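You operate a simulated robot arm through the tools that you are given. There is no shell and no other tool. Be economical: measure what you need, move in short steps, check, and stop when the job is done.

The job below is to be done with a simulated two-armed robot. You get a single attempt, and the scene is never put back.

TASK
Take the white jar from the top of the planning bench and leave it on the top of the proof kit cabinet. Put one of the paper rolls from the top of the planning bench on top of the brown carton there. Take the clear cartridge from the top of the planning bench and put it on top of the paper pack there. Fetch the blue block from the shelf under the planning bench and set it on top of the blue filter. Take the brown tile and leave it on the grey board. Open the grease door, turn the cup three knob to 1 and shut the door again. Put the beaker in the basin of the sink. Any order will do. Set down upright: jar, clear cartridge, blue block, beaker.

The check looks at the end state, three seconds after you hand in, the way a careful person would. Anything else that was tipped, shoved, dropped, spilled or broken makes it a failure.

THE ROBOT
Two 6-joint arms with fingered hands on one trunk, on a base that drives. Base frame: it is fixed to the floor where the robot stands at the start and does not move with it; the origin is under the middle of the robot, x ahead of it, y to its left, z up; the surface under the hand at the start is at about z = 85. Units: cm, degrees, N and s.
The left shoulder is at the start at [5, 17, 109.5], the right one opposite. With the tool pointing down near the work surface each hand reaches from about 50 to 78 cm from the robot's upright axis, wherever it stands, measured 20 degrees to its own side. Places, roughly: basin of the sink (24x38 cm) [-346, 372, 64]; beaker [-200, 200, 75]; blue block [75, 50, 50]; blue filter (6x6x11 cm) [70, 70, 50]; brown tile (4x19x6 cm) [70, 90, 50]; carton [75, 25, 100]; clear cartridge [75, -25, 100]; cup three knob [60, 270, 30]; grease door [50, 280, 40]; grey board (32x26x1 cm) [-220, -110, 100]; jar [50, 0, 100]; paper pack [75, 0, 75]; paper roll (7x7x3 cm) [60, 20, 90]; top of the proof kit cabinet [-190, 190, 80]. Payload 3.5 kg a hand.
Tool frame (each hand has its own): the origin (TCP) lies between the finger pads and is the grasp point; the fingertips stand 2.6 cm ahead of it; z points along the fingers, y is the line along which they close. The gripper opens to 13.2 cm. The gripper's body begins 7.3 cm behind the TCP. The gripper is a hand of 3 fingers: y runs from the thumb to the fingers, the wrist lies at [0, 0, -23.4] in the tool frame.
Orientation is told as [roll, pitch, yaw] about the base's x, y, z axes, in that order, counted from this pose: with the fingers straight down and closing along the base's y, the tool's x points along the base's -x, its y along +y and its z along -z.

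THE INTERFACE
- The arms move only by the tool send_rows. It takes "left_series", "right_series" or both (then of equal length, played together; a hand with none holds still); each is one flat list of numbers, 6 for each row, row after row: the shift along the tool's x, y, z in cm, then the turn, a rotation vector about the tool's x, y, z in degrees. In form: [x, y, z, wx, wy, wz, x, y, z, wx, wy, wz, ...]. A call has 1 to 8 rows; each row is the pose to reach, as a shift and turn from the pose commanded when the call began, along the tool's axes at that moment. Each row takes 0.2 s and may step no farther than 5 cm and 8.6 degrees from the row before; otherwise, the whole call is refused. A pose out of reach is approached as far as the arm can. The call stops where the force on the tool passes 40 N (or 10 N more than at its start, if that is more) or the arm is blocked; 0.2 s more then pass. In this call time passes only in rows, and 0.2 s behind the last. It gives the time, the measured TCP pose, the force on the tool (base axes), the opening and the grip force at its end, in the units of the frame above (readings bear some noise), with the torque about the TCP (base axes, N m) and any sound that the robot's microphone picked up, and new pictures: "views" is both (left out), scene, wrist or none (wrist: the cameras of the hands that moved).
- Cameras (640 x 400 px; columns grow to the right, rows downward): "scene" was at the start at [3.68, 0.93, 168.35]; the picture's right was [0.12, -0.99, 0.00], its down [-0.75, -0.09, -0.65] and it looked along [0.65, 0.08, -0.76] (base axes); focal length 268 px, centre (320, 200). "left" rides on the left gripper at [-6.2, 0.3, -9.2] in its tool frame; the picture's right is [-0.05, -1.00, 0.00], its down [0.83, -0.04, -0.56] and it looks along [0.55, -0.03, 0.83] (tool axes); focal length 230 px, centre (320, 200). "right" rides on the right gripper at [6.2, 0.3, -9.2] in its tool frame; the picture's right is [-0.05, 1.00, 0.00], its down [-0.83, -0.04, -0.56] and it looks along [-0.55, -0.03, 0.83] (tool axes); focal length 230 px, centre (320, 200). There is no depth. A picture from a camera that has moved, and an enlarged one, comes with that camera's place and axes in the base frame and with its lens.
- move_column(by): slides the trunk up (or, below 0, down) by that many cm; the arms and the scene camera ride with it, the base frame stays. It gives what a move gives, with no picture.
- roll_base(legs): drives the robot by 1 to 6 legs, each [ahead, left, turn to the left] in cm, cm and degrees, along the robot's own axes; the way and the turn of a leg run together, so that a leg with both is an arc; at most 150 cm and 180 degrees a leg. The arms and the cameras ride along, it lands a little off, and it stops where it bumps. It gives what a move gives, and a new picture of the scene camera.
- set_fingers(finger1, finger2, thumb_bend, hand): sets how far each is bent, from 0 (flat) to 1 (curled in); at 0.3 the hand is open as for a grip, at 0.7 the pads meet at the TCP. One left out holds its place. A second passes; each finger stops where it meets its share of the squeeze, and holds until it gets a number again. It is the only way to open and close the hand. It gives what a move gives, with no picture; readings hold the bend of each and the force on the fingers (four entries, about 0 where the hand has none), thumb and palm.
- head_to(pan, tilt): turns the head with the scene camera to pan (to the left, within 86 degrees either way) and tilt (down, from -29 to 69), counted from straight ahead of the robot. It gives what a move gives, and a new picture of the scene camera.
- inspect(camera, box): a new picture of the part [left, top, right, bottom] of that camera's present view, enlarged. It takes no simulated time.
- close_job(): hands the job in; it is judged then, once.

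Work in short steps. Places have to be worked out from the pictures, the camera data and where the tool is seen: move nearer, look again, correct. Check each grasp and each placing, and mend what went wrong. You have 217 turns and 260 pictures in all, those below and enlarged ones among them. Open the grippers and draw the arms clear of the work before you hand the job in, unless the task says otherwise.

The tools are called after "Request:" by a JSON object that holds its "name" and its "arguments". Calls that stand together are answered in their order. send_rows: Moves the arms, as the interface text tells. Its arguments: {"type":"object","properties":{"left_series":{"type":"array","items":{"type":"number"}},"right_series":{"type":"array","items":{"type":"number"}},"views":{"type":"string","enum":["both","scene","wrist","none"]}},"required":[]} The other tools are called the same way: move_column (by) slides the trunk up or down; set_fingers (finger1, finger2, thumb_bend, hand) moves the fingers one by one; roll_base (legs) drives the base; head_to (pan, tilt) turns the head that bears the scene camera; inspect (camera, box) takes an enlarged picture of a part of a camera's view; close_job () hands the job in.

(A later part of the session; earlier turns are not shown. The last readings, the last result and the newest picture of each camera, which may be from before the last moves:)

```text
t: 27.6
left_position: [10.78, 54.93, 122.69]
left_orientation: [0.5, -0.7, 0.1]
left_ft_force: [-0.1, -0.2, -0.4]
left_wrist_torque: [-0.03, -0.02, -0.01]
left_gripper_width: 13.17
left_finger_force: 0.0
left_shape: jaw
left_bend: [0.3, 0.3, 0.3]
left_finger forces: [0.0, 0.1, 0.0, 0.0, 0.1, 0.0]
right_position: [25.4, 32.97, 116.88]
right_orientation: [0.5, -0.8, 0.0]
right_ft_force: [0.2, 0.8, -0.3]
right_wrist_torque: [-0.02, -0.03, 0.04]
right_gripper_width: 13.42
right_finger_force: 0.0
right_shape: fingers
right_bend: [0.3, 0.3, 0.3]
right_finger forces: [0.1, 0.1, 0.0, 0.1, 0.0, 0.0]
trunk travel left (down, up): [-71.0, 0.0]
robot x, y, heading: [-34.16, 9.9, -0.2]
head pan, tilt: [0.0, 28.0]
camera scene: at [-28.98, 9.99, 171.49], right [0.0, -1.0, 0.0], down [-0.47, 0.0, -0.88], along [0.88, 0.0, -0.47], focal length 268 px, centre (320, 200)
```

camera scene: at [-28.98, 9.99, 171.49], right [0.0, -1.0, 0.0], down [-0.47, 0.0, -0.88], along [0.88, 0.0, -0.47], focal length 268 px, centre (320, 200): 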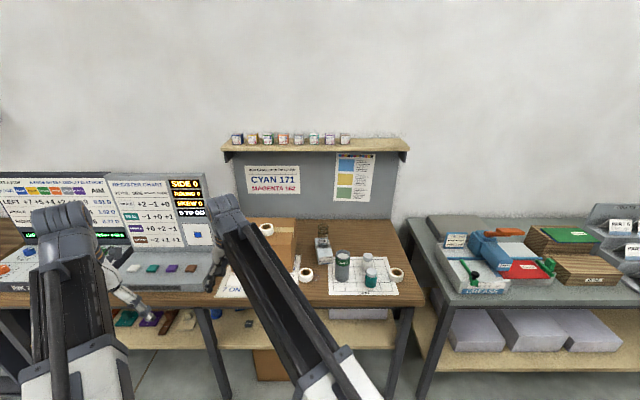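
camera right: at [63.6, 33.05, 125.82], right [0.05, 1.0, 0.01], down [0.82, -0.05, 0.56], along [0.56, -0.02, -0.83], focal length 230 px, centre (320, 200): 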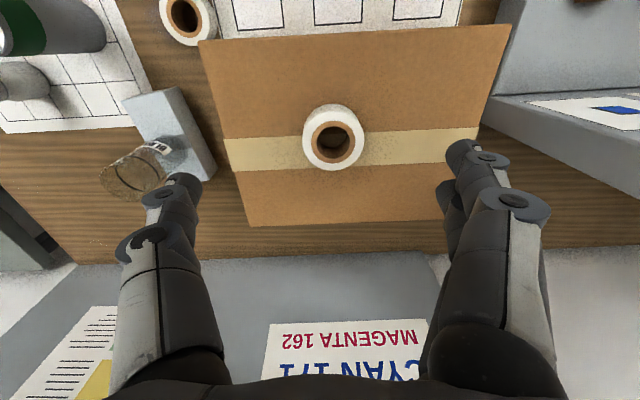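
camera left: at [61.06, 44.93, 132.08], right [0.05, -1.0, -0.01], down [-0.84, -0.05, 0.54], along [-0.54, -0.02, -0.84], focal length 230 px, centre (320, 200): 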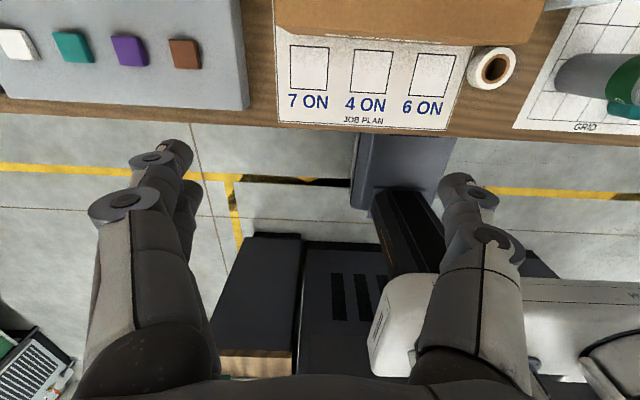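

The base was blocked behind after 44 cm. Before going on I look to the left/back to understand the surroundings.

Request:
{"name": "head_to", "arguments": {"pan": 86, "tilt": 30}}

Request:
{"name": "head_to", "arguments": {"pan": -86, "tilt": 30}}

```text
t: 29.2
left_position: [10.97, 54.86, 122.69]
left_orientation: [0.5, -0.6, 0.0]
left_ft_force: [0.4, 0.0, 0.0]
left_wrist_torque: [0.01, -0.04, -0.02]
left_gripper_width: 13.19
left_finger_force: 0.1
left_shape: jaw
left_bend: [0.3, 0.3, 0.3]
left_finger forces: [0.0, 0.1, 0.0, 0.0, 0.0, 0.0]
right_position: [25.59, 32.83, 116.74]
right_orientation: [0.6, -0.7, 0.0]
right_ft_force: [-0.6, 0.1, 0.0]
right_wrist_torque: [-0.02, -0.04, -0.01]
right_gripper_width: 13.4
right_finger_force: 0.1
right_shape: fingers
right_bend: [0.3, 0.3, 0.3]
right_finger forces: [0.0, 0.0, 0.0, 0.0, 0.1, 0.0]
trunk travel left (down, up): [-71.0, 0.0]
robot x, y, heading: [-34.13, 10.27, -0.1]
head pan, tilt: [85.9, 30.0]
camera scene: at [-37.4, 19.02, 171.18], right [1.0, -0.07, 0.0], down [-0.04, -0.5, -0.87], along [0.06, 0.86, -0.5], focal length 268 px, centre (320, 200)
```

scene: 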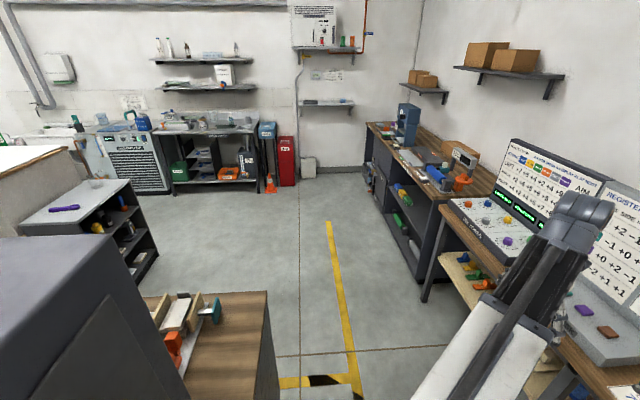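

```text
t: 31.8
left_position: [10.9, 54.95, 122.78]
left_orientation: [0.6, -0.8, -0.1]
left_ft_force: [-0.2, -0.7, -1.0]
left_wrist_torque: [-0.02, 0.0, 0.0]
left_gripper_width: 13.21
left_finger_force: 0.2
left_shape: jaw
left_bend: [0.3, 0.3, 0.3]
left_finger forces: [0.0, 0.0, 0.0, 0.0, 0.1, 0.1]
right_position: [25.56, 32.98, 116.88]
right_orientation: [0.7, -0.7, -0.1]
right_ft_force: [-0.6, 0.0, 0.0]
right_wrist_torque: [-0.01, 0.04, 0.03]
right_gripper_width: 13.37
right_finger_force: 0.0
right_shape: fingers
right_bend: [0.3, 0.3, 0.3]
right_finger forces: [0.1, 0.0, 0.1, 0.0, 0.1, 0.1]
trunk travel left (down, up): [-71.0, 0.0]
robot x, y, heading: [-33.97, 9.83, -0.0]
head pan, tilt: [-85.9, 30.0]
camera scene: at [-37.43, 0.98, 171.18], right [-1.0, -0.07, 0.0], down [-0.03, 0.5, -0.87], along [0.06, -0.86, -0.5], focal length 268 px, centre (320, 200)
```

scene: 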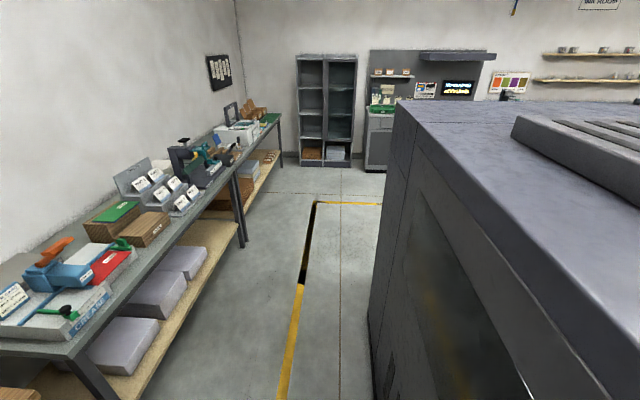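

A big machine stands behind; a wood-top unit begins near x≈-54 further left. I go ahead 15 cm, then left 45 cm, with the head facing forward.

Request:
{"name": "roll_base", "arguments": {"legs": [[15, 0, 0], [0, 45, 0]]}}

Request:
{"name": "move_column", "arguments": {"by": -40}}

Request:
{"name": "head_to", "arguments": {"pan": 0, "tilt": 35}}

```text
t: 35.5
left_position: [25.87, 100.85, 122.69]
left_orientation: [0.4, -0.7, 0.3]
left_ft_force: [-0.2, 0.4, -0.6]
left_wrist_torque: [-0.01, 0.02, -0.01]
left_gripper_width: 13.2
left_finger_force: 0.0
left_shape: jaw
left_bend: [0.3, 0.3, 0.3]
left_finger forces: [0.1, 0.1, 0.0, 0.0, 0.0, 0.0]
right_position: [40.67, 78.79, 116.82]
right_orientation: [0.5, -0.7, 0.2]
right_ft_force: [0.2, 0.1, -0.1]
right_wrist_torque: [-0.03, 0.01, -0.01]
right_gripper_width: 13.4
right_finger_force: 0.1
right_shape: fingers
right_bend: [0.3, 0.3, 0.3]
right_finger forces: [0.0, 0.1, 0.0, 0.0, 0.0, 0.1]
trunk travel left (down, up): [-71.0, 0.0]
robot x, y, heading: [-18.95, 55.69, 0.2]
head pan, tilt: [-85.9, 30.0]
camera scene: at [-22.25, 46.7, 171.18], right [-1.0, -0.07, 0.0], down [-0.04, 0.5, -0.87], along [0.06, -0.86, -0.5], focal length 268 px, centre (320, 200)
```

scene: 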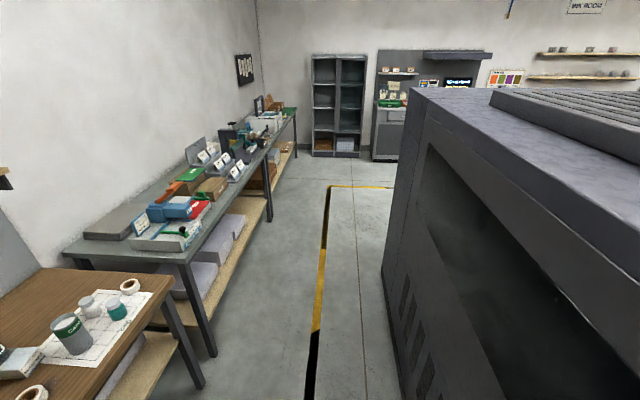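

```text
t: 39.4
left_position: [25.81, 100.62, 82.76]
left_orientation: [0.5, -0.7, 0.2]
left_ft_force: [-1.8, -0.3, 0.5]
left_wrist_torque: [-0.02, 0.0, -0.02]
left_gripper_width: 13.2
left_finger_force: 0.0
left_shape: jaw
left_bend: [0.3, 0.3, 0.3]
left_finger forces: [0.0, 0.1, 0.0, 0.0, 0.1, 0.0]
right_position: [40.6, 78.74, 76.9]
right_orientation: [0.6, -0.6, 0.1]
right_ft_force: [0.2, -0.9, 0.7]
right_wrist_torque: [-0.01, 0.04, 0.01]
right_gripper_width: 13.4
right_finger_force: 0.2
right_shape: fingers
right_bend: [0.3, 0.3, 0.3]
right_finger forces: [0.0, 0.1, 0.0, 0.1, 0.0, 0.1]
trunk travel left (down, up): [-31.0, 40.0]
robot x, y, heading: [-18.63, 55.65, 0.4]
head pan, tilt: [-85.9, 30.0]
```

```text
t: 41.0
left_position: [25.83, 100.7, 82.7]
left_orientation: [0.6, -0.7, 0.2]
left_ft_force: [1.6, -0.1, 0.0]
left_wrist_torque: [0.02, -0.02, 0.03]
left_gripper_width: 13.18
left_finger_force: 0.1
left_shape: jaw
left_bend: [0.3, 0.3, 0.3]
left_finger forces: [0.1, 0.0, 0.1, 0.0, 0.1, 0.0]
right_position: [40.58, 78.76, 76.94]
right_orientation: [0.5, -0.8, 0.2]
right_ft_force: [-0.4, -0.3, 0.4]
right_wrist_torque: [-0.04, 0.01, 0.01]
right_gripper_width: 13.39
right_finger_force: 0.1
right_shape: fingers
right_bend: [0.3, 0.3, 0.3]
right_finger forces: [0.1, 0.0, 0.0, 0.0, 0.1, 0.0]
trunk travel left (down, up): [-31.0, 40.0]
robot x, y, heading: [-18.87, 55.57, 0.1]
head pan, tilt: [0.0, 35.0]
camera scene: at [-14.11, 55.63, 130.4], right [0.0, -1.0, 0.0], down [-0.57, 0.0, -0.82], along [0.82, 0.0, -0.57], focal length 268 px, centre (320, 200)
```

scene: 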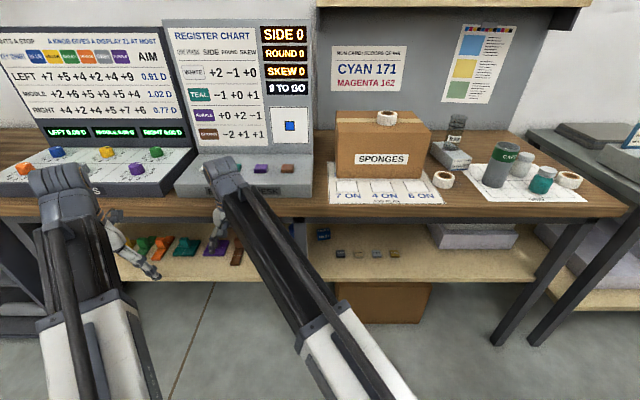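

Shelf is now visible. Zoom in on it on both sides of the arm.

Request:
{"name": "inspect", "arguments": {"camera": "scene", "box": [90, 205, 330, 285]}}

Request:
{"name": "inspect", "arguments": {"camera": "scene", "box": [230, 205, 450, 285]}}

```text
2.67 times, centred on (210, 245) of scene
camera zoom: at [-14.11, 55.63, 130.4], right [0.0, -1.0, 0.0], down [-0.57, 0.0, -0.82], along [0.82, 0.0, -0.57], focal length 713 px, centre (613, 80)
```

zoom: 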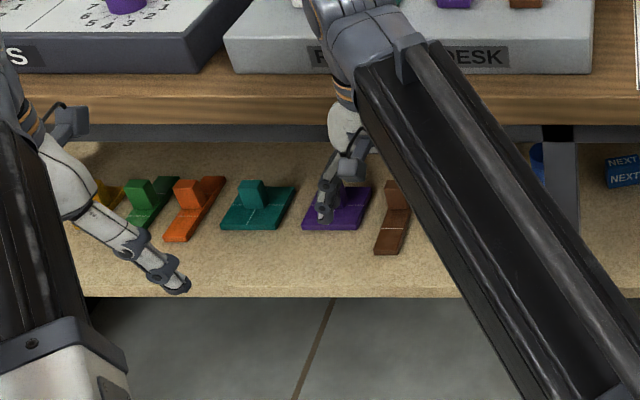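

```text
2.91 times, centred on (340, 245) of scene
camera zoom: at [-14.11, 55.63, 130.4], right [0.0, -1.0, 0.0], down [-0.57, 0.0, -0.82], along [0.82, 0.0, -0.57], focal length 778 px, centre (262, 69)
```

zoom: 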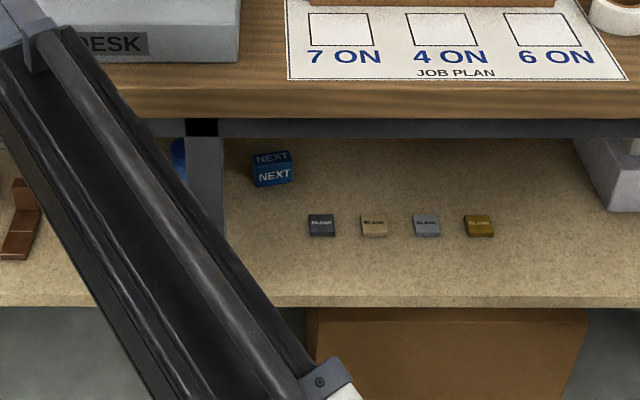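

Block "NEXT" ≈[72,54], filter ≈[70,68] behind a front leg (y≈64), brown tile ≈[67,91]. The left hand must enter under the bench nearly horizontally; I pitch it up to ~69° here in free space first, wrist pulled back 6 cm.

Request:
{"name": "send_rows", "arguments": {"left_series": [-2.75, 0, -0.26, 0, -8.5, 0, -5.42, 0, -1.05, 0, -17, 0, -7.93, 0, -2.33, 0, -25.5, 0, -10.22, 0, -4.09, 0, -34, 0, -12.21, 0, -6.29, 0, -42.5, 0, -13.84, 0, -8.87, 0, -51, 0, -15.06, 0, -11.77, 0, -59.5, 0, -15.82, 0, -14.94, 0, -68, 0], "views": "both"}}

```text
t: 42.8
left_position: [41.3, 100.65, 98.16]
left_orientation: [1.2, -68.8, -1.0]
left_ft_force: [-0.2, -1.0, 0.6]
left_wrist_torque: [0.0, 0.01, 0.0]
left_gripper_width: 13.2
left_finger_force: 0.1
left_shape: jaw
left_bend: [0.3, 0.3, 0.3]
left_finger forces: [0.1, 0.0, 0.0, 0.0, 0.0, 0.1]
right_position: [40.69, 78.76, 76.85]
right_orientation: [0.6, -0.8, 0.2]
right_ft_force: [0.5, 0.6, 0.0]
right_wrist_torque: [-0.04, 0.0, -0.01]
right_gripper_width: 13.38
right_finger_force: 0.0
right_shape: fingers
right_bend: [0.3, 0.3, 0.3]
right_finger forces: [0.0, 0.0, 0.0, 0.0, 0.1, 0.1]
trunk travel left (down, up): [-31.0, 40.0]
robot x, y, heading: [-18.68, 56.0, 0.0]
head pan, tilt: [0.0, 35.0]
camera scene: at [-14.1, 55.64, 130.4], right [0.0, -1.0, 0.0], down [-0.57, 0.0, -0.82], along [0.82, 0.0, -0.57], focal length 268 px, centre (320, 200)
camera left: at [34.8, 100.64, 107.32], right [0.02, -1.0, 0.04], down [-0.82, -0.04, -0.57], along [0.58, -0.02, -0.82], focal length 230 px, centre (320, 200)
```

scene: 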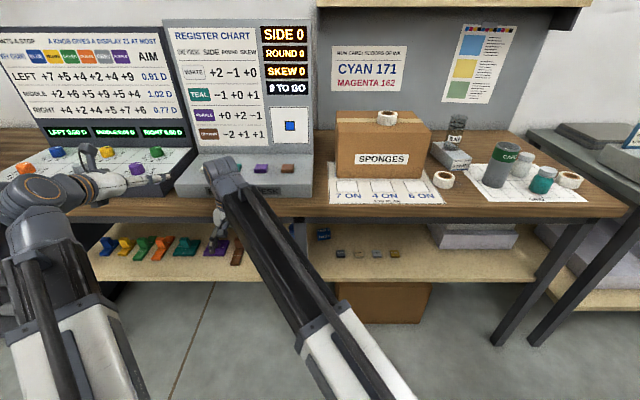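
left: 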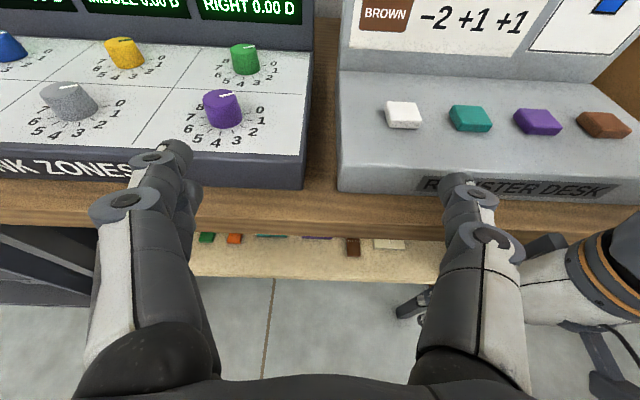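

Works. Now move the right arm aside to the right (x constant 40, y to ~32), to clear space.

Request:
{"name": "send_rows", "arguments": {"right_series": [0, -5, 0, 0, 0, 0, 0, -10, 0, 0, 0, 0, 0, -15, 0, 0, 0, 0, 0, -20, 0, 0, 0, 0, 0, -25, 0, 0, 0, 0, 0, -30, 0, 0, 0, 0, 0, -35, 0, 0, 0, 0, 0, -40, 0, 0, 0, 0], "views": "none"}}

Request:
{"name": "move_column", "arguments": {"by": -20}}

Request:
{"name": "head_to", "arguments": {"pan": 12, "tilt": 32}}

```text
t: 44.6
left_position: [41.23, 100.51, 98.17]
left_orientation: [1.3, -68.7, -0.9]
left_ft_force: [-0.6, 0.1, -0.9]
left_wrist_torque: [0.06, 0.0, 0.0]
left_gripper_width: 13.18
left_finger_force: 0.0
left_shape: jaw
left_bend: [0.3, 0.3, 0.3]
left_finger forces: [0.0, 0.0, 0.1, 0.0, 0.1, 0.0]
right_position: [40.61, 38.65, 76.64]
right_orientation: [0.5, -0.7, 0.3]
right_ft_force: [0.0, 0.3, -0.1]
right_wrist_torque: [-0.01, 0.02, -0.01]
right_gripper_width: 13.41
right_finger_force: 0.1
right_shape: fingers
right_bend: [0.3, 0.3, 0.3]
right_finger forces: [0.0, 0.0, 0.0, 0.1, 0.0, 0.0]
trunk travel left (down, up): [-31.0, 40.0]
robot x, y, heading: [-18.82, 55.72, 0.4]
head pan, tilt: [0.0, 35.0]
```

```text
t: 46.7
left_position: [41.25, 100.51, 78.1]
left_orientation: [1.3, -68.7, -0.9]
left_ft_force: [-0.8, 0.4, -0.1]
left_wrist_torque: [-0.03, -0.04, 0.02]
left_gripper_width: 13.22
left_finger_force: 0.0
left_shape: jaw
left_bend: [0.3, 0.3, 0.3]
left_finger forces: [0.0, 0.1, 0.0, 0.1, 0.0, 0.0]
right_position: [40.69, 38.86, 56.39]
right_orientation: [0.6, -0.6, 0.2]
right_ft_force: [1.3, -0.1, -0.3]
right_wrist_torque: [0.04, 0.0, -0.03]
right_gripper_width: 13.41
right_finger_force: 0.1
right_shape: fingers
right_bend: [0.3, 0.3, 0.3]
right_finger forces: [0.0, 0.1, 0.0, 0.0, 0.1, 0.0]
trunk travel left (down, up): [-11.0, 60.0]
robot x, y, heading: [-19.23, 55.6, -0.0]
head pan, tilt: [0.0, 35.0]
```

```text
t: 47.5
left_position: [41.23, 100.63, 78.2]
left_orientation: [1.4, -68.7, -1.1]
left_ft_force: [-0.4, -0.1, 0.0]
left_wrist_torque: [0.02, -0.01, 0.01]
left_gripper_width: 13.19
left_finger_force: 0.1
left_shape: jaw
left_bend: [0.3, 0.3, 0.3]
left_finger forces: [0.0, 0.0, 0.0, 0.0, 0.1, 0.0]
right_position: [40.71, 38.77, 56.35]
right_orientation: [0.6, -0.7, 0.3]
right_ft_force: [-0.4, 0.0, -0.1]
right_wrist_torque: [-0.01, -0.02, 0.0]
right_gripper_width: 13.42
right_finger_force: 0.1
right_shape: fingers
right_bend: [0.3, 0.3, 0.3]
right_finger forces: [0.0, 0.1, 0.0, 0.0, 0.0, 0.1]
trunk travel left (down, up): [-11.0, 60.0]
robot x, y, heading: [-18.81, 55.75, -0.1]
head pan, tilt: [12.0, 32.0]
camera scene: at [-14.16, 57.49, 110.86], right [0.21, -0.98, 0.0], down [-0.52, -0.11, -0.85], along [0.83, 0.18, -0.53], focal length 268 px, centre (320, 200)
```

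scene: 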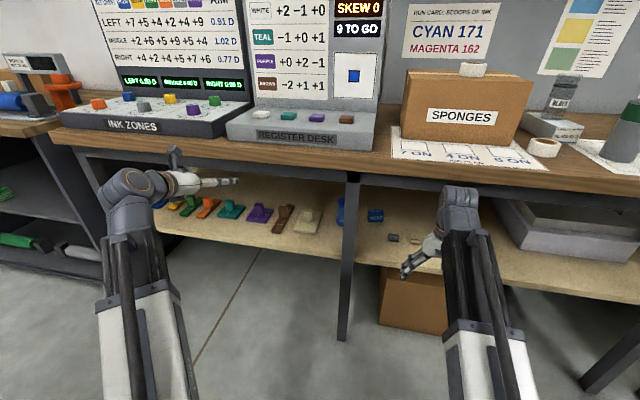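

Now an excellent view of the shelf; zoom in.

Request:
{"name": "inspect", "arguments": {"camera": "scene", "box": [240, 170, 432, 290]}}

```text
3.33 times, centred on (336, 230) of scene
camera zoom: at [-14.16, 57.49, 110.86], right [0.21, -0.98, 0.0], down [-0.52, -0.11, -0.85], along [0.83, 0.18, -0.53], focal length 892 px, centre (267, 100)
```

zoom: 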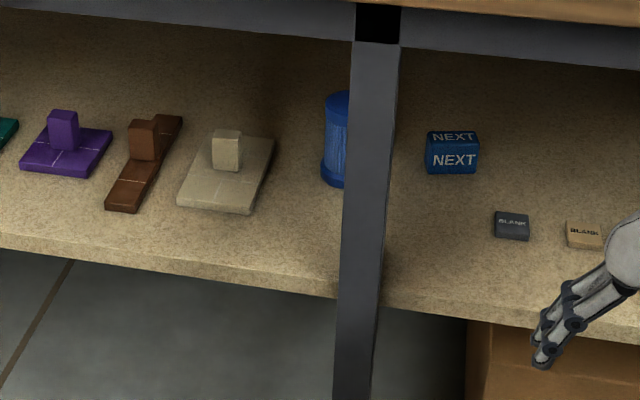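

Tile is a 4×19 plate lengthwise along x with a middle post; block to the right of the leg. Move the left hand down and right in front of the opening.

Request:
{"name": "send_rows", "arguments": {"left_series": [2, -4.25, 1.05, 0, 0, 0, 4, -8.5, 2.1, 0, 0, 0, 6, -12.75, 3.15, 0, 0, 0, 8, -17, 4.2, 0, 0, 0, 10, -21.25, 5.25, 0, 0, 0, 12, -25.5, 6.3, 0, 0, 0, 14, -29.75, 7.35, 0, 0, 0, 16, -34, 8.4, 0, 0, 0], "views": "none"}}

Request:
{"name": "send_rows", "arguments": {"left_series": [0, -4, 0, 0, 0, 0, 0, -8, 0, 0, 0, 0, 0, -12, 0, 0, 0, 0], "views": "both"}}

```text
t: 49.2
left_position: [49.09, 69.37, 62.33]
left_orientation: [2.7, -68.9, -1.1]
left_ft_force: [-8.9, 30.8, 1.6]
left_wrist_torque: [0.04, 0.01, 0.07]
left_gripper_width: 12.92
left_finger_force: 0.1
left_shape: jaw
left_bend: [0.3, 0.3, 0.41]
left_finger forces: [0.0, 0.1, 0.0, 0.1, 32.5, 0.1]
left hand out of reach, approached as far as the arm can: row 3, 4, 5, 6, 7, 8
right_position: [40.7, 39.17, 56.53]
right_orientation: [0.5, -0.8, 0.5]
right_ft_force: [-0.6, 0.1, 0.1]
right_wrist_torque: [0.02, -0.01, 0.0]
right_gripper_width: 13.43
right_finger_force: 0.0
right_shape: fingers
right_bend: [0.3, 0.3, 0.3]
right_finger forces: [0.0, 0.0, 0.1, 0.1, 0.1, 0.0]
trunk travel left (down, up): [-11.0, 60.0]
robot x, y, heading: [-18.48, 55.79, 0.6]
head pan, tilt: [12.0, 32.0]
stopped in row 8 (left hand): the force on the tool passed its limit at 48 N (the readings are from after the stop); the commanded pose is now the measured one
```

```text
t: 49.5
left_position: [48.82, 69.39, 62.58]
left_orientation: [3.6, -68.7, -1.2]
left_ft_force: [-4.1, 30.5, 4.9]
left_wrist_torque: [-0.04, -0.01, 0.29]
left_gripper_width: 12.9
left_finger_force: 0.0
left_shape: jaw
left_bend: [0.3, 0.3, 0.41]
left_finger forces: [0.0, 0.0, 0.0, 0.0, 30.0, 0.0]
right_position: [40.69, 39.36, 56.57]
right_orientation: [0.5, -0.8, 0.4]
right_ft_force: [-0.1, 0.3, 0.0]
right_wrist_torque: [0.02, 0.01, -0.01]
right_gripper_width: 13.4
right_finger_force: 0.0
right_shape: fingers
right_bend: [0.3, 0.3, 0.3]
right_finger forces: [0.0, 0.0, 0.0, 0.1, 0.0, 0.0]
trunk travel left (down, up): [-11.0, 60.0]
robot x, y, heading: [-18.88, 55.88, 0.3]
head pan, tilt: [12.0, 32.0]
stopped in row 1 (left hand): the force on the tool passed its limit at 48 N (the readings are from after the stop); the commanded pose is now the measured one
camera scene: at [-14.26, 57.81, 110.86], right [0.22, -0.98, 0.0], down [-0.52, -0.12, -0.85], along [0.83, 0.18, -0.53], focal length 268 px, centre (320, 200)
camera left: at [42.44, 69.12, 71.55], right [0.06, -1.0, 0.03], down [-0.82, -0.06, -0.57], along [0.57, 0.01, -0.82], focal length 230 px, centre (320, 200)
```

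scene: 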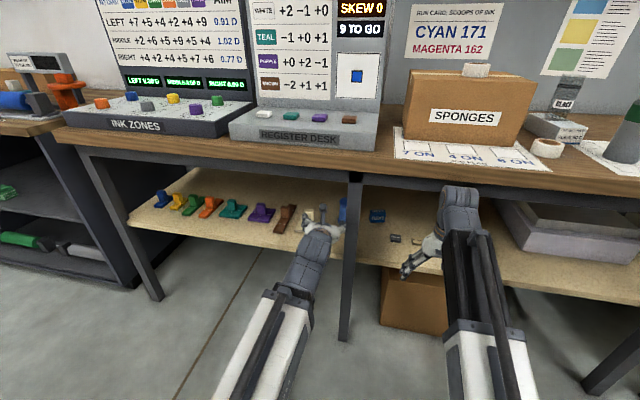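
left: 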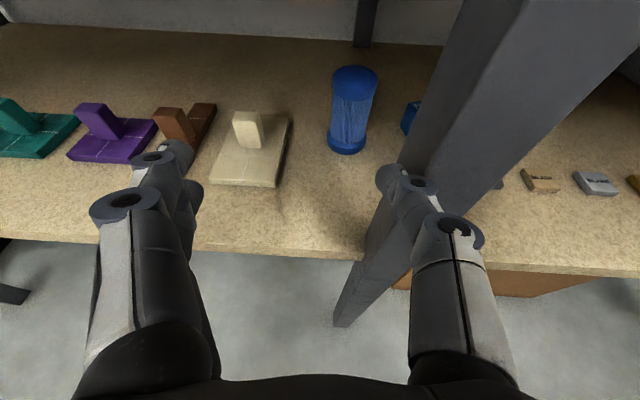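

The thumb touched the bench leg; back off left, pitch the hand down about the wrist so that the tips clear x≈44, then pass right of the leg.

Request:
{"name": "send_rows", "arguments": {"left_series": [0, 4, 0, 0, 0, 0, 3.26, 4, -0.23, 0, 8, 0, 6.45, 4, -0.91, 0, 16, 0, 9.52, 4, -2.02, 0, 24, 0, 12.4, 4, -3.55, 0, 32, 0], "views": "wrist"}}

```text
t: 50.7
left_position: [41.37, 72.72, 52.18]
left_orientation: [1.3, -36.5, 0.8]
left_ft_force: [-0.3, -1.0, 0.2]
left_wrist_torque: [-0.01, -0.01, 0.0]
left_gripper_width: 13.22
left_finger_force: 0.2
left_shape: jaw
left_bend: [0.3, 0.3, 0.3]
left_finger forces: [0.0, 0.1, 0.0, 0.0, 0.0, 0.0]
left hand out of reach, approached as far as the arm can: row 1, 2, 3, 4, 5
right_position: [40.7, 39.02, 56.44]
right_orientation: [0.6, -0.7, 0.4]
right_ft_force: [0.4, 0.0, 0.7]
right_wrist_torque: [-0.01, 0.04, 0.01]
right_gripper_width: 13.43
right_finger_force: 0.0
right_shape: fingers
right_bend: [0.3, 0.3, 0.3]
right_finger forces: [0.0, 0.0, 0.1, 0.0, 0.0, 0.0]
trunk travel left (down, up): [-11.0, 60.0]
robot x, y, heading: [-18.76, 56.3, 0.3]
head pan, tilt: [12.0, 32.0]
camera left: at [40.78, 72.61, 63.26], right [0.07, -1.0, 0.01], down [-1.0, -0.07, -0.05], along [0.05, -0.01, -1.0], focal length 230 px, centre (320, 200)
```

left: 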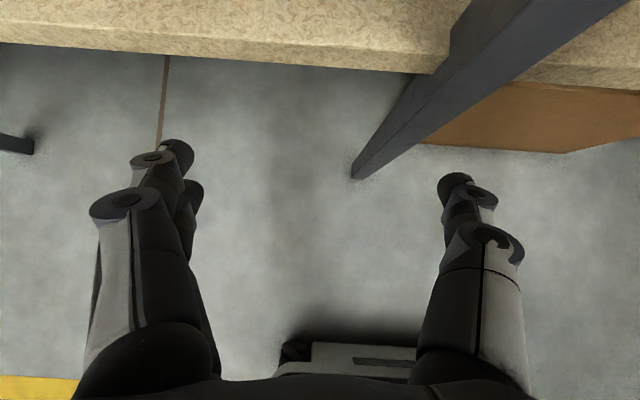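

The leg stands at x≥50, tips at ≈43: clear. Shift right 18 cm.

Request:
{"name": "send_rows", "arguments": {"left_series": [0, -4.5, 0, 0, 0, 0, 0, -9, 0, 0, 0, 0, 0, -13.5, 0, 0, 0, 0, 0, -18, 0, 0, 0, 0], "views": "wrist"}}

```text
t: 51.7
left_position: [42.33, 54.63, 51.91]
left_orientation: [1.4, -36.7, 0.8]
left_ft_force: [0.0, -0.5, -0.5]
left_wrist_torque: [-0.01, 0.0, 0.0]
left_gripper_width: 13.19
left_finger_force: 0.1
left_shape: jaw
left_bend: [0.3, 0.3, 0.3]
left_finger forces: [0.0, 0.0, 0.0, 0.0, 0.0, 0.0]
right_position: [40.55, 39.14, 56.48]
right_orientation: [0.6, -0.6, 0.4]
right_ft_force: [-0.5, 0.7, 0.2]
right_wrist_torque: [-0.04, -0.02, -0.02]
right_gripper_width: 13.39
right_finger_force: 0.0
right_shape: fingers
right_bend: [0.3, 0.3, 0.3]
right_finger forces: [0.0, 0.1, 0.0, 0.1, 0.0, 0.1]
trunk travel left (down, up): [-11.0, 60.0]
robot x, y, heading: [-19.1, 55.91, 0.0]
head pan, tilt: [12.0, 32.0]
camera left: at [41.54, 54.65, 62.97], right [0.07, -1.0, 0.01], down [-1.0, -0.07, -0.05], along [0.05, -0.01, -1.0], focal length 230 px, centre (320, 200)
```

left: 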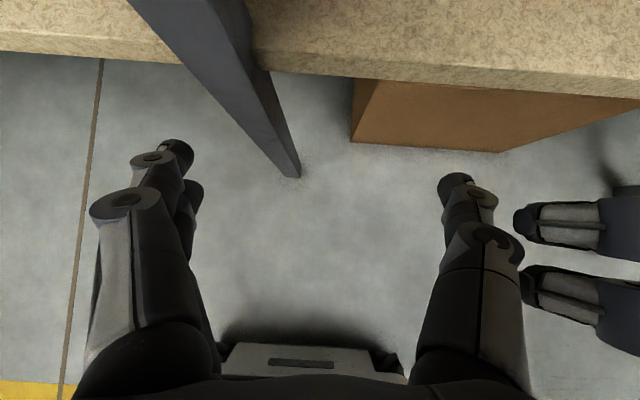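

I set the left fingers to 0.4 for a narrower profile, shift the right hand 12 cm further right, and move the left to y≈48 while pitching back up about the wrist.

Request:
{"name": "set_fingers", "arguments": {"hand": "left", "finger1": 0.4, "finger2": 0.4, "thumb_bend": 0.4}}

Request:
{"name": "send_rows", "arguments": {"right_series": [0, -3, 0, 0, 0, 0, 0, -6, 0, 0, 0, 0, 0, -9, 0, 0, 0, 0, 0, -12, 0, 0, 0, 0, 0, -15, 0, 0, 0, 0, 0, -15, 0, 0, 0, 0], "left_series": [0, 0, 0, 0, 0, 0, 0, -3, 0, 0, 0, 0, 0, -6.5, 0, 0, 0, 0, -3.26, -6.5, -0.23, 0, -8, 0, -6.45, -6.5, -0.91, 0, -16, 0, -9.52, -6.5, -2.02, 0, -24, 0], "views": "wrist"}}

```text
t: 52.7
left_position: [42.17, 54.75, 51.83]
left_orientation: [1.4, -36.7, 0.6]
left_ft_force: [-0.5, -0.1, -0.5]
left_wrist_torque: [-0.04, 0.02, -0.01]
left_gripper_width: 10.24
left_finger_force: 0.1
left_shape: fingers
left_bend: [0.4, 0.4, 0.4]
left_finger forces: [0.1, 0.0, 0.1, 0.1, 0.1, 0.1]
right_position: [40.7, 38.99, 56.41]
right_orientation: [0.6, -0.8, 0.3]
right_ft_force: [-0.1, -0.2, -0.6]
right_wrist_torque: [-0.01, 0.01, -0.03]
right_gripper_width: 13.4
right_finger_force: 0.1
right_shape: fingers
right_bend: [0.3, 0.3, 0.3]
right_finger forces: [0.0, 0.1, 0.0, 0.0, 0.0, 0.1]
trunk travel left (down, up): [-11.0, 60.0]
robot x, y, heading: [-19.05, 55.52, 0.1]
head pan, tilt: [12.0, 32.0]
```

```text
t: 54.1
left_position: [48.75, 48.15, 59.31]
left_orientation: [2.2, -60.7, -0.5]
left_ft_force: [0.0, -0.2, -0.4]
left_wrist_torque: [0.0, 0.03, 0.01]
left_gripper_width: 10.2
left_finger_force: 0.1
left_shape: fingers
left_bend: [0.4, 0.4, 0.4]
left_finger forces: [0.1, 0.1, 0.0, 0.0, 0.0, 0.0]
right_position: [40.78, 24.03, 56.3]
right_orientation: [0.6, -0.7, 0.4]
right_ft_force: [0.0, -0.2, -0.5]
right_wrist_torque: [0.01, 0.01, -0.02]
right_gripper_width: 13.39
right_finger_force: 0.1
right_shape: fingers
right_bend: [0.3, 0.3, 0.3]
right_finger forces: [0.0, 0.0, 0.0, 0.0, 0.1, 0.0]
trunk travel left (down, up): [-11.0, 60.0]
robot x, y, heading: [-18.93, 56.0, 0.3]
head pan, tilt: [12.0, 32.0]
camera right: at [34.54, 24.18, 65.33], right [0.04, 1.0, 0.01], down [0.82, -0.04, 0.57], along [0.57, -0.02, -0.82], focal length 230 px, centre (320, 200)
camera left: at [43.57, 48.04, 69.13], right [0.05, -1.0, 0.03], down [-0.89, -0.06, -0.46], along [0.46, 0.0, -0.89], focal length 230 px, centre (320, 200)
```

right: 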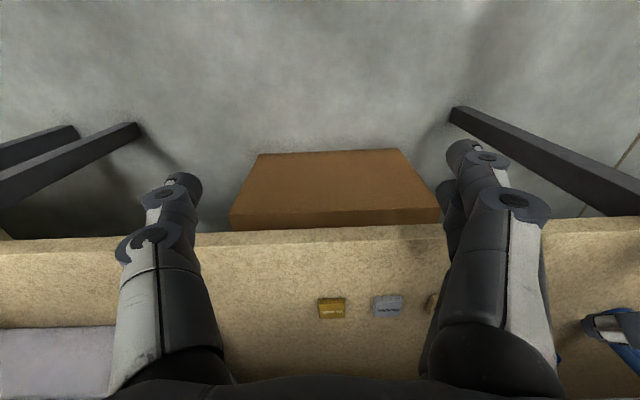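
left: 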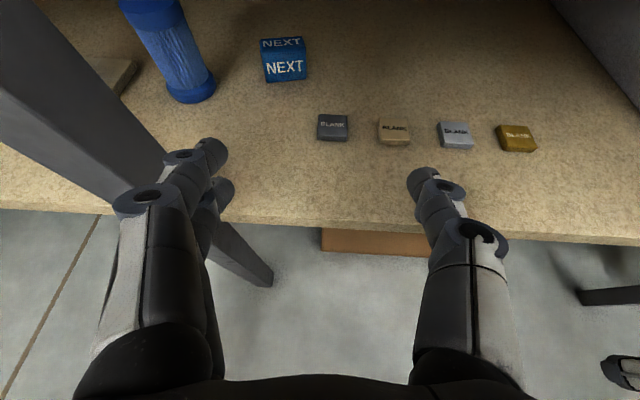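

Good view: block bottom front ≈[73,53.9], ~5.6 wide, 4.4 high, shelf z≈48; face yawed ≈+8°. Orient the hand (pitch ≈70°, yaw +8°) at the opening.

Request:
{"name": "send_rows", "arguments": {"left_series": [0.3, 1.3, 2.6, -3.5, -4.6, -2, 0.8, 2.65, 5.3, -7, -9.3, -3.9], "views": "wrist"}}

```text
t: 54.7
left_position: [52.99, 51.14, 55.98]
left_orientation: [1.4, -70.2, 8.2]
left_ft_force: [0.4, 0.5, -0.1]
left_wrist_torque: [0.04, -0.02, -0.03]
left_gripper_width: 10.21
left_finger_force: 0.0
left_shape: fingers
left_bend: [0.4, 0.4, 0.4]
left_finger forces: [0.1, 0.0, 0.0, 0.0, 0.0, 0.0]
right_position: [40.78, 24.23, 56.42]
right_orientation: [0.6, -0.7, 0.4]
right_ft_force: [0.0, 0.5, 0.2]
right_wrist_torque: [0.0, -0.05, 0.03]
right_gripper_width: 13.39
right_finger_force: 0.1
right_shape: fingers
right_bend: [0.3, 0.3, 0.3]
right_finger forces: [0.1, 0.0, 0.0, 0.2, 0.0, 0.0]
trunk travel left (down, up): [-11.0, 60.0]
robot x, y, heading: [-18.97, 55.67, 0.0]
head pan, tilt: [12.0, 32.0]
camera left: at [46.28, 50.11, 64.97], right [0.18, -0.98, 0.04], down [-0.79, -0.17, -0.59], along [0.59, 0.08, -0.8], focal length 230 px, centre (320, 200)
```

left: 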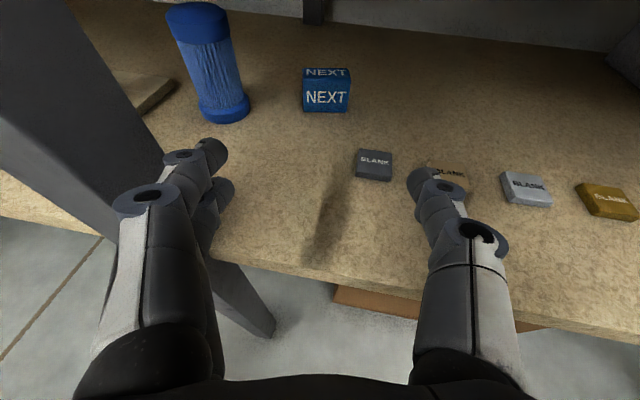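

Advance to x≈68, z≈54 first.

Request:
{"name": "send_rows", "arguments": {"left_series": [-0.8, 0, 3.8, 0, 0, 0, -1.6, -0.1, 7.5, 0, 0, 0, -2.4, -0.1, 11.2, 0, 0, 0, -3.2, -0.2, 14.9, 0, 0, 0], "views": "wrist"}}

```text
t: 55.7
left_position: [67.69, 53.26, 53.72]
left_orientation: [1.5, -70.1, 7.9]
left_ft_force: [-0.1, 0.0, -0.6]
left_wrist_torque: [-0.04, 0.02, 0.02]
left_gripper_width: 10.21
left_finger_force: 0.0
left_shape: fingers
left_bend: [0.4, 0.4, 0.4]
left_finger forces: [0.0, 0.1, 0.0, 0.0, 0.0, 0.1]
right_position: [40.86, 24.05, 56.38]
right_orientation: [0.6, -0.8, 0.5]
right_ft_force: [-0.5, 0.8, -0.3]
right_wrist_torque: [0.02, 0.0, 0.01]
right_gripper_width: 13.41
right_finger_force: 0.0
right_shape: fingers
right_bend: [0.3, 0.3, 0.3]
right_finger forces: [0.0, 0.0, 0.0, 0.0, 0.0, 0.0]
trunk travel left (down, up): [-11.0, 60.0]
robot x, y, heading: [-18.78, 55.96, 0.2]
head pan, tilt: [12.0, 32.0]
camera left: at [60.93, 52.26, 62.8], right [0.18, -0.98, 0.04], down [-0.79, -0.17, -0.59], along [0.59, 0.08, -0.8], focal length 230 px, centre (320, 200)
```

left: 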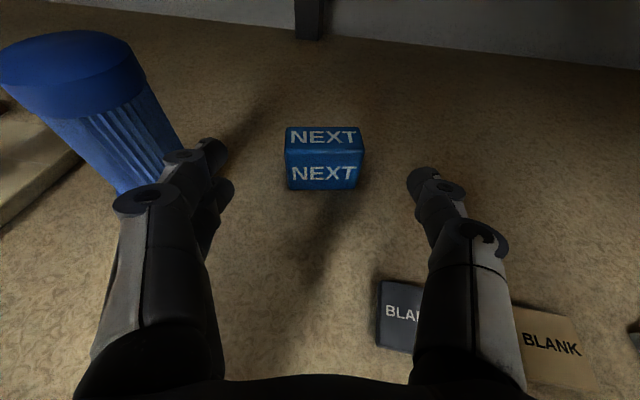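

Block centre ≈[74.6,54,50], size ~5.7×3×4. Narrow the fingers slightly and advance onto it.

Request:
{"name": "set_fingers", "arguments": {"hand": "left", "finger1": 0.44, "finger2": 0.44, "thumb_bend": 0.44}}

Request:
{"name": "send_rows", "arguments": {"left_series": [0.1, -0.1, 3, 0, 0, 0, 0.2, -0.2, 5.5, 0, 0, 0, 0.4, -0.3, 7.3, 0, 0, 0], "views": "wrist"}}

```text
t: 56.7
left_position: [67.56, 53.2, 53.78]
left_orientation: [1.4, -70.2, 8.1]
left_ft_force: [-0.3, 0.5, -0.2]
left_wrist_torque: [-0.04, 0.02, -0.02]
left_gripper_width: 8.89
left_finger_force: 0.1
left_shape: fingers
left_bend: [0.44, 0.44, 0.44]
left_finger forces: [0.0, 0.0, 0.1, 0.0, 0.1, 0.0]
right_position: [40.83, 24.15, 56.4]
right_orientation: [0.6, -0.7, 0.4]
right_ft_force: [0.9, -0.3, 0.1]
right_wrist_torque: [-0.02, -0.01, -0.01]
right_gripper_width: 13.42
right_finger_force: 0.0
right_shape: fingers
right_bend: [0.3, 0.3, 0.3]
right_finger forces: [0.0, 0.0, 0.0, 0.0, 0.1, 0.0]
trunk travel left (down, up): [-11.0, 60.0]
robot x, y, heading: [-18.78, 55.62, 0.1]
head pan, tilt: [12.0, 32.0]
```

```text
t: 57.5
left_position: [73.76, 54.36, 51.26]
left_orientation: [1.4, -70.2, 8.2]
left_ft_force: [0.0, 0.6, -0.4]
left_wrist_torque: [0.0, 0.0, -0.01]
left_gripper_width: 8.89
left_finger_force: 0.1
left_shape: fingers
left_bend: [0.44, 0.44, 0.44]
left_finger forces: [0.1, 0.0, 0.1, 0.0, 0.0, 0.1]
left hand out of reach, approached as far as the arm can: row 3
right_position: [40.81, 24.08, 56.34]
right_orientation: [0.6, -0.7, 0.4]
right_ft_force: [-0.2, 0.2, 0.1]
right_wrist_torque: [0.0, -0.02, 0.0]
right_gripper_width: 13.41
right_finger_force: 0.0
right_shape: fingers
right_bend: [0.3, 0.3, 0.3]
right_finger forces: [0.0, 0.0, 0.1, 0.0, 0.1, 0.0]
trunk travel left (down, up): [-11.0, 60.0]
robot x, y, heading: [-19.23, 55.75, 0.3]
head pan, tilt: [12.0, 32.0]
camera left: at [66.98, 53.49, 60.07], right [0.18, -0.98, 0.04], down [-0.79, -0.17, -0.59], along [0.59, 0.08, -0.8], focal length 230 px, centre (320, 200)
```

left: 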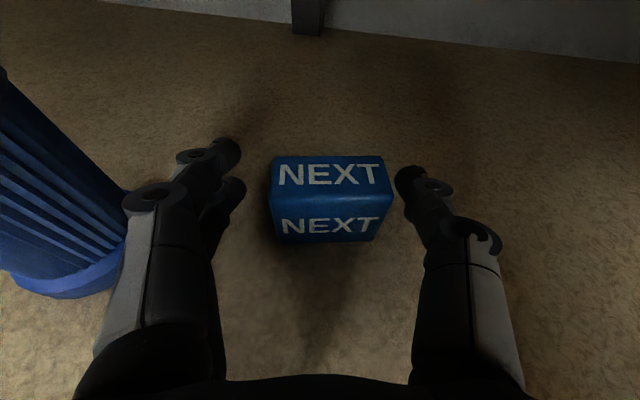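

Block lies between the pads. Close.

Request:
{"name": "set_fingers", "arguments": {"hand": "left", "finger1": 0.6, "finger2": 0.6, "thumb_bend": 0.6}}

Request:
{"name": "send_rows", "arguments": {"left_series": [-1, 0, 0, 0, 0, 0, -2, 0, -0.7, 0, 0, 0], "views": "wrist"}}

```text
t: 58.5
left_position: [73.71, 54.46, 51.11]
left_orientation: [1.4, -70.2, 8.1]
left_ft_force: [-0.3, 0.2, -0.2]
left_wrist_torque: [0.03, -0.03, -0.02]
left_gripper_width: 5.39
left_finger_force: 8.6
left_shape: fingers
left_bend: [0.55, 0.54, 0.56]
left_finger forces: [3.9, 4.7, 0.0, 0.1, 8.6, 0.0]
right_position: [40.85, 24.14, 56.37]
right_orientation: [0.5, -0.6, 0.4]
right_ft_force: [0.8, 0.9, -0.1]
right_wrist_torque: [0.01, -0.03, 0.0]
right_gripper_width: 13.38
right_finger_force: 0.1
right_shape: fingers
right_bend: [0.3, 0.3, 0.3]
right_finger forces: [0.0, 0.0, 0.0, 0.1, 0.0, 0.0]
trunk travel left (down, up): [-11.0, 60.0]
robot x, y, heading: [-18.82, 55.46, 0.3]
head pan, tilt: [12.0, 32.0]
```

```text
t: 59.1
left_position: [73.62, 54.47, 53.14]
left_orientation: [1.5, -70.2, 8.2]
left_ft_force: [0.2, -0.3, 0.1]
left_wrist_torque: [0.0, -0.02, -0.02]
left_gripper_width: 5.39
left_finger_force: 8.6
left_shape: fingers
left_bend: [0.55, 0.54, 0.56]
left_finger forces: [3.7, 4.8, 0.1, 0.1, 8.7, 0.1]
right_position: [40.86, 24.01, 56.33]
right_orientation: [0.6, -0.7, 0.4]
right_ft_force: [-1.3, 0.4, 0.3]
right_wrist_torque: [-0.03, -0.01, 0.01]
right_gripper_width: 13.39
right_finger_force: 0.0
right_shape: fingers
right_bend: [0.3, 0.3, 0.3]
right_finger forces: [0.0, 0.0, 0.1, 0.0, 0.0, 0.0]
trunk travel left (down, up): [-11.0, 60.0]
robot x, y, heading: [-18.94, 55.62, 0.4]
head pan, tilt: [12.0, 32.0]
camera left: at [66.93, 53.44, 62.04], right [0.18, -0.98, 0.04], down [-0.79, -0.17, -0.59], along [0.59, 0.08, -0.8], focal length 230 px, centre (320, 200)
```

left: 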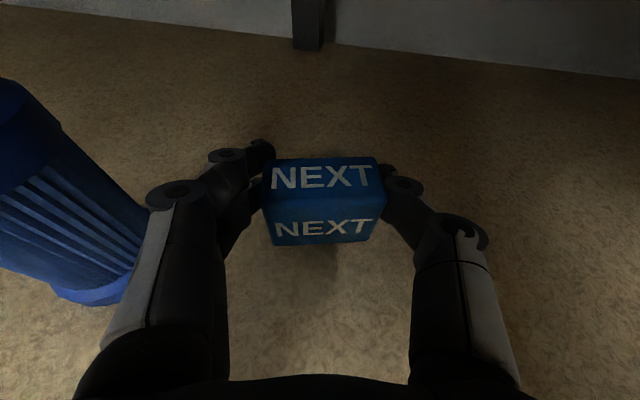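

Block is lifted and held. Retreat along the entry path.

Request:
{"name": "send_rows", "arguments": {"left_series": [0, 0, -4.1, 0, 0, 0, 1, 0, -8.2, 0, 0, 0, 2, -0.1, -12.3, 0, 0, 0, 3.2, -0.2, -16.4, 0, 0, 0, 4.3, -0.3, -20.6, 0, 0, 0], "views": "none"}}

Request:
{"name": "send_rows", "arguments": {"left_series": [0, -1, -2.5, 3.6, 5, 1.5, 0.4, -2.3, -5, 7.2, 10, 3], "views": "wrist"}}

```text
t: 60.3
left_position: [53.14, 50.65, 55.96]
left_orientation: [1.4, -70.2, 8.2]
left_ft_force: [-0.4, 0.0, -0.8]
left_wrist_torque: [0.0, 0.01, -0.03]
left_gripper_width: 5.38
left_finger_force: 7.7
left_shape: fingers
left_bend: [0.55, 0.54, 0.56]
left_finger forces: [3.6, 4.7, 0.0, 0.0, 8.6, 0.1]
right_position: [40.9, 24.13, 56.36]
right_orientation: [0.6, -0.7, 0.4]
right_ft_force: [0.8, -0.8, 0.3]
right_wrist_torque: [0.04, 0.04, 0.02]
right_gripper_width: 13.41
right_finger_force: 0.0
right_shape: fingers
right_bend: [0.3, 0.3, 0.3]
right_finger forces: [0.1, 0.0, 0.0, 0.1, 0.0, 0.0]
trunk travel left (down, up): [-11.0, 60.0]
robot x, y, heading: [-18.77, 55.88, 0.3]
head pan, tilt: [12.0, 32.0]
```

```text
t: 60.9
left_position: [48.87, 47.58, 57.37]
left_orientation: [0.2, -60.0, 1.4]
left_ft_force: [-0.5, 0.1, -1.0]
left_wrist_torque: [0.01, -0.02, -0.04]
left_gripper_width: 5.39
left_finger_force: 8.6
left_shape: fingers
left_bend: [0.55, 0.54, 0.56]
left_finger forces: [3.6, 4.8, 0.1, 0.1, 8.5, 0.0]
right_position: [40.86, 24.1, 56.25]
right_orientation: [0.6, -0.7, 0.4]
right_ft_force: [-0.3, 0.9, 0.6]
right_wrist_torque: [0.01, 0.02, -0.02]
right_gripper_width: 13.42
right_finger_force: 0.1
right_shape: fingers
right_bend: [0.3, 0.3, 0.3]
right_finger forces: [0.1, 0.0, 0.0, 0.0, 0.1, 0.1]
trunk travel left (down, up): [-11.0, 60.0]
robot x, y, heading: [-18.36, 55.53, 0.3]
head pan, tilt: [12.0, 32.0]
camera left: at [43.78, 47.59, 67.38], right [0.06, -1.0, 0.04], down [-0.89, -0.07, -0.44], along [0.44, -0.01, -0.9], focal length 230 px, centre (320, 200)
```

left: 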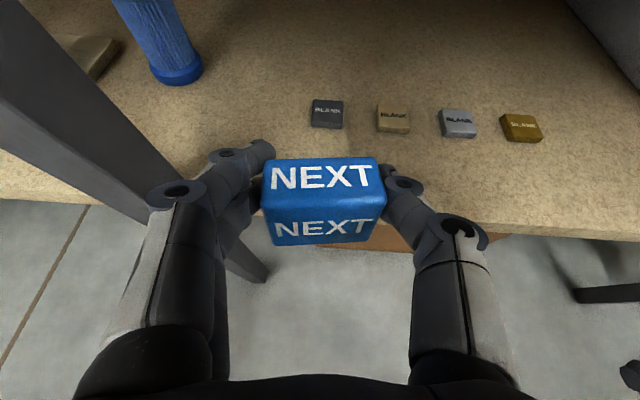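

Pitch down about the wrist to clear the leg, then pass left 25 cm.

Request:
{"name": "send_rows", "arguments": {"left_series": [3.26, 0, -0.23, 0, 8, 0, 6.45, 0, -0.91, 0, 16, 0, 9.52, 0, -2.02, 0, 24, 0, 9.52, 4.8, -2.02, 0, 24, 0, 9.52, 9.6, -2.02, 0, 24, 0, 9.52, 14.4, -2.02, 0, 24, 0, 9.52, 19.2, -2.02, 0, 24, 0, 9.52, 24, -2.02, 0, 24, 0], "views": "wrist"}}

```text
t: 62.7
left_position: [41.67, 71.41, 49.94]
left_orientation: [0.4, -36.1, 1.5]
left_ft_force: [0.6, -0.8, -0.6]
left_wrist_torque: [0.0, 0.0, 0.03]
left_gripper_width: 5.36
left_finger_force: 8.2
left_shape: fingers
left_bend: [0.55, 0.54, 0.56]
left_finger forces: [3.5, 4.6, 0.1, 0.0, 8.5, 0.0]
right_position: [40.81, 24.0, 56.34]
right_orientation: [0.6, -0.7, 0.4]
right_ft_force: [1.0, 0.0, 1.0]
right_wrist_torque: [0.0, -0.01, 0.01]
right_gripper_width: 13.42
right_finger_force: 0.1
right_shape: fingers
right_bend: [0.3, 0.3, 0.3]
right_finger forces: [0.0, 0.1, 0.1, 0.0, 0.1, 0.0]
trunk travel left (down, up): [-11.0, 60.0]
robot x, y, heading: [-19.02, 55.89, 0.1]
head pan, tilt: [12.0, 32.0]
camera left: at [41.11, 71.48, 61.18], right [0.07, -1.0, 0.03], down [-1.0, -0.07, -0.04], along [0.04, -0.02, -1.0], focal length 230 px, centre (320, 200)
```

left: 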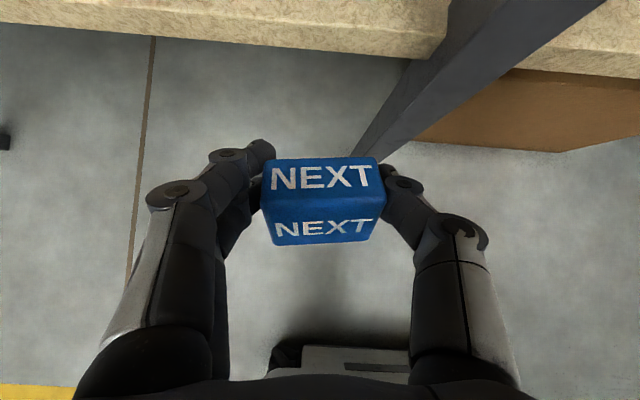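

To avoid the beam above when placing on the filter, I'll regrasp the block with a flatter hand: set it on the free front strip of the shelf at ≈[56.2,79], yaw 0. First move left and pitch back up.

Request:
{"name": "send_rows", "arguments": {"left_series": [0, 4, 0, 0, 0, 0, 0, 7.8, 0, 0, 0, 0, -3.26, 7.8, -0.23, 0, -8, 0, -6.45, 7.8, -0.91, 0, -16, 0, -9.52, 7.8, -2.02, 0, -24, 0, -12.4, 7.8, -3.55, 0, -32, 0, -13.1, 7.8, -4, 0, -34, 0], "views": "wrist"}}

```text
t: 64.3
left_position: [49.56, 79.34, 61.27]
left_orientation: [0.6, -70.2, 1.3]
left_ft_force: [-0.1, 0.0, -0.7]
left_wrist_torque: [-0.02, 0.03, -0.02]
left_gripper_width: 5.34
left_finger_force: 8.7
left_shape: fingers
left_bend: [0.55, 0.54, 0.56]
left_finger forces: [3.6, 4.7, 0.0, 0.0, 8.4, 0.1]
right_position: [40.87, 24.08, 56.36]
right_orientation: [0.6, -0.7, 0.4]
right_ft_force: [-0.7, 0.5, -0.1]
right_wrist_torque: [-0.01, -0.01, 0.0]
right_gripper_width: 13.42
right_finger_force: 0.0
right_shape: fingers
right_bend: [0.3, 0.3, 0.3]
right_finger forces: [0.0, 0.0, 0.0, 0.0, 0.0, 0.0]
trunk travel left (down, up): [-11.0, 60.0]
robot x, y, heading: [-18.79, 56.06, 0.4]
head pan, tilt: [12.0, 32.0]
camera left: at [42.87, 79.32, 70.22], right [0.05, -1.0, 0.05], down [-0.8, -0.07, -0.59], along [0.6, -0.01, -0.8], focal length 230 px, centre (320, 200)
```

left: 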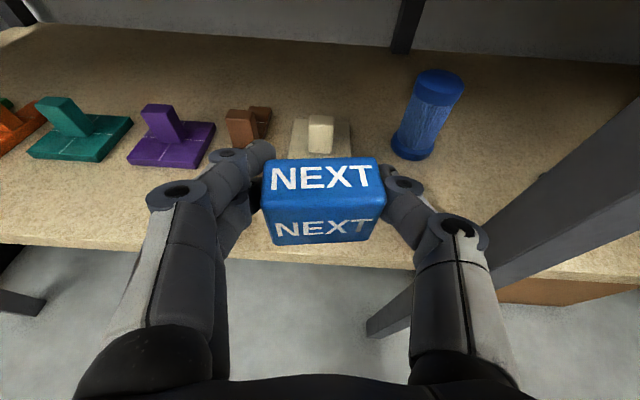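

Lower the block to the shelf strip, with small steps at the end.

Request:
{"name": "send_rows", "arguments": {"left_series": [2.2, 0, 3.1, 0, 0, 0, 4.4, 0, 6.3, 0, 0, 0, 6.4, 0, 9.4, 0, 0, 0, 6.9, 0, 9.6, 0, 0, 0, 7.2, 0, 9.7, 0, 0, 0, 7.5, 0, 9.8, 0, 0, 0], "views": "wrist"}}

```text
t: 65.7
left_position: [56.27, 79.63, 50.94]
left_orientation: [0.7, -70.4, 1.2]
left_ft_force: [1.6, 0.2, 11.5]
left_wrist_torque: [0.12, -0.15, -0.03]
left_gripper_width: 5.34
left_finger_force: 9.8
left_shape: fingers
left_bend: [0.55, 0.54, 0.56]
left_finger forces: [4.8, 5.5, 0.0, 0.0, 8.8, 0.0]
right_position: [40.79, 24.02, 56.46]
right_orientation: [0.5, -0.7, 0.4]
right_ft_force: [0.5, -0.2, -0.2]
right_wrist_torque: [-0.03, 0.0, 0.03]
right_gripper_width: 13.41
right_finger_force: 0.1
right_shape: fingers
right_bend: [0.3, 0.3, 0.3]
right_finger forces: [0.0, 0.0, 0.0, 0.0, 0.0, 0.1]
trunk travel left (down, up): [-11.0, 60.0]
robot x, y, heading: [-19.01, 55.81, 0.4]
head pan, tilt: [12.0, 32.0]
camera left: at [49.54, 79.56, 59.92], right [0.05, -1.0, 0.04], down [-0.8, -0.07, -0.6], along [0.6, -0.01, -0.8], focal length 230 px, centre (320, 200)
```

left: 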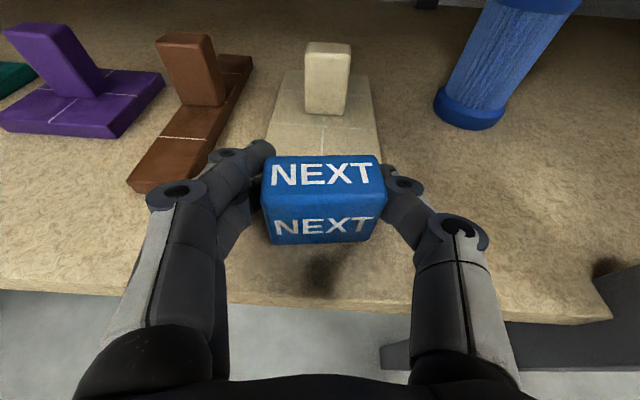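

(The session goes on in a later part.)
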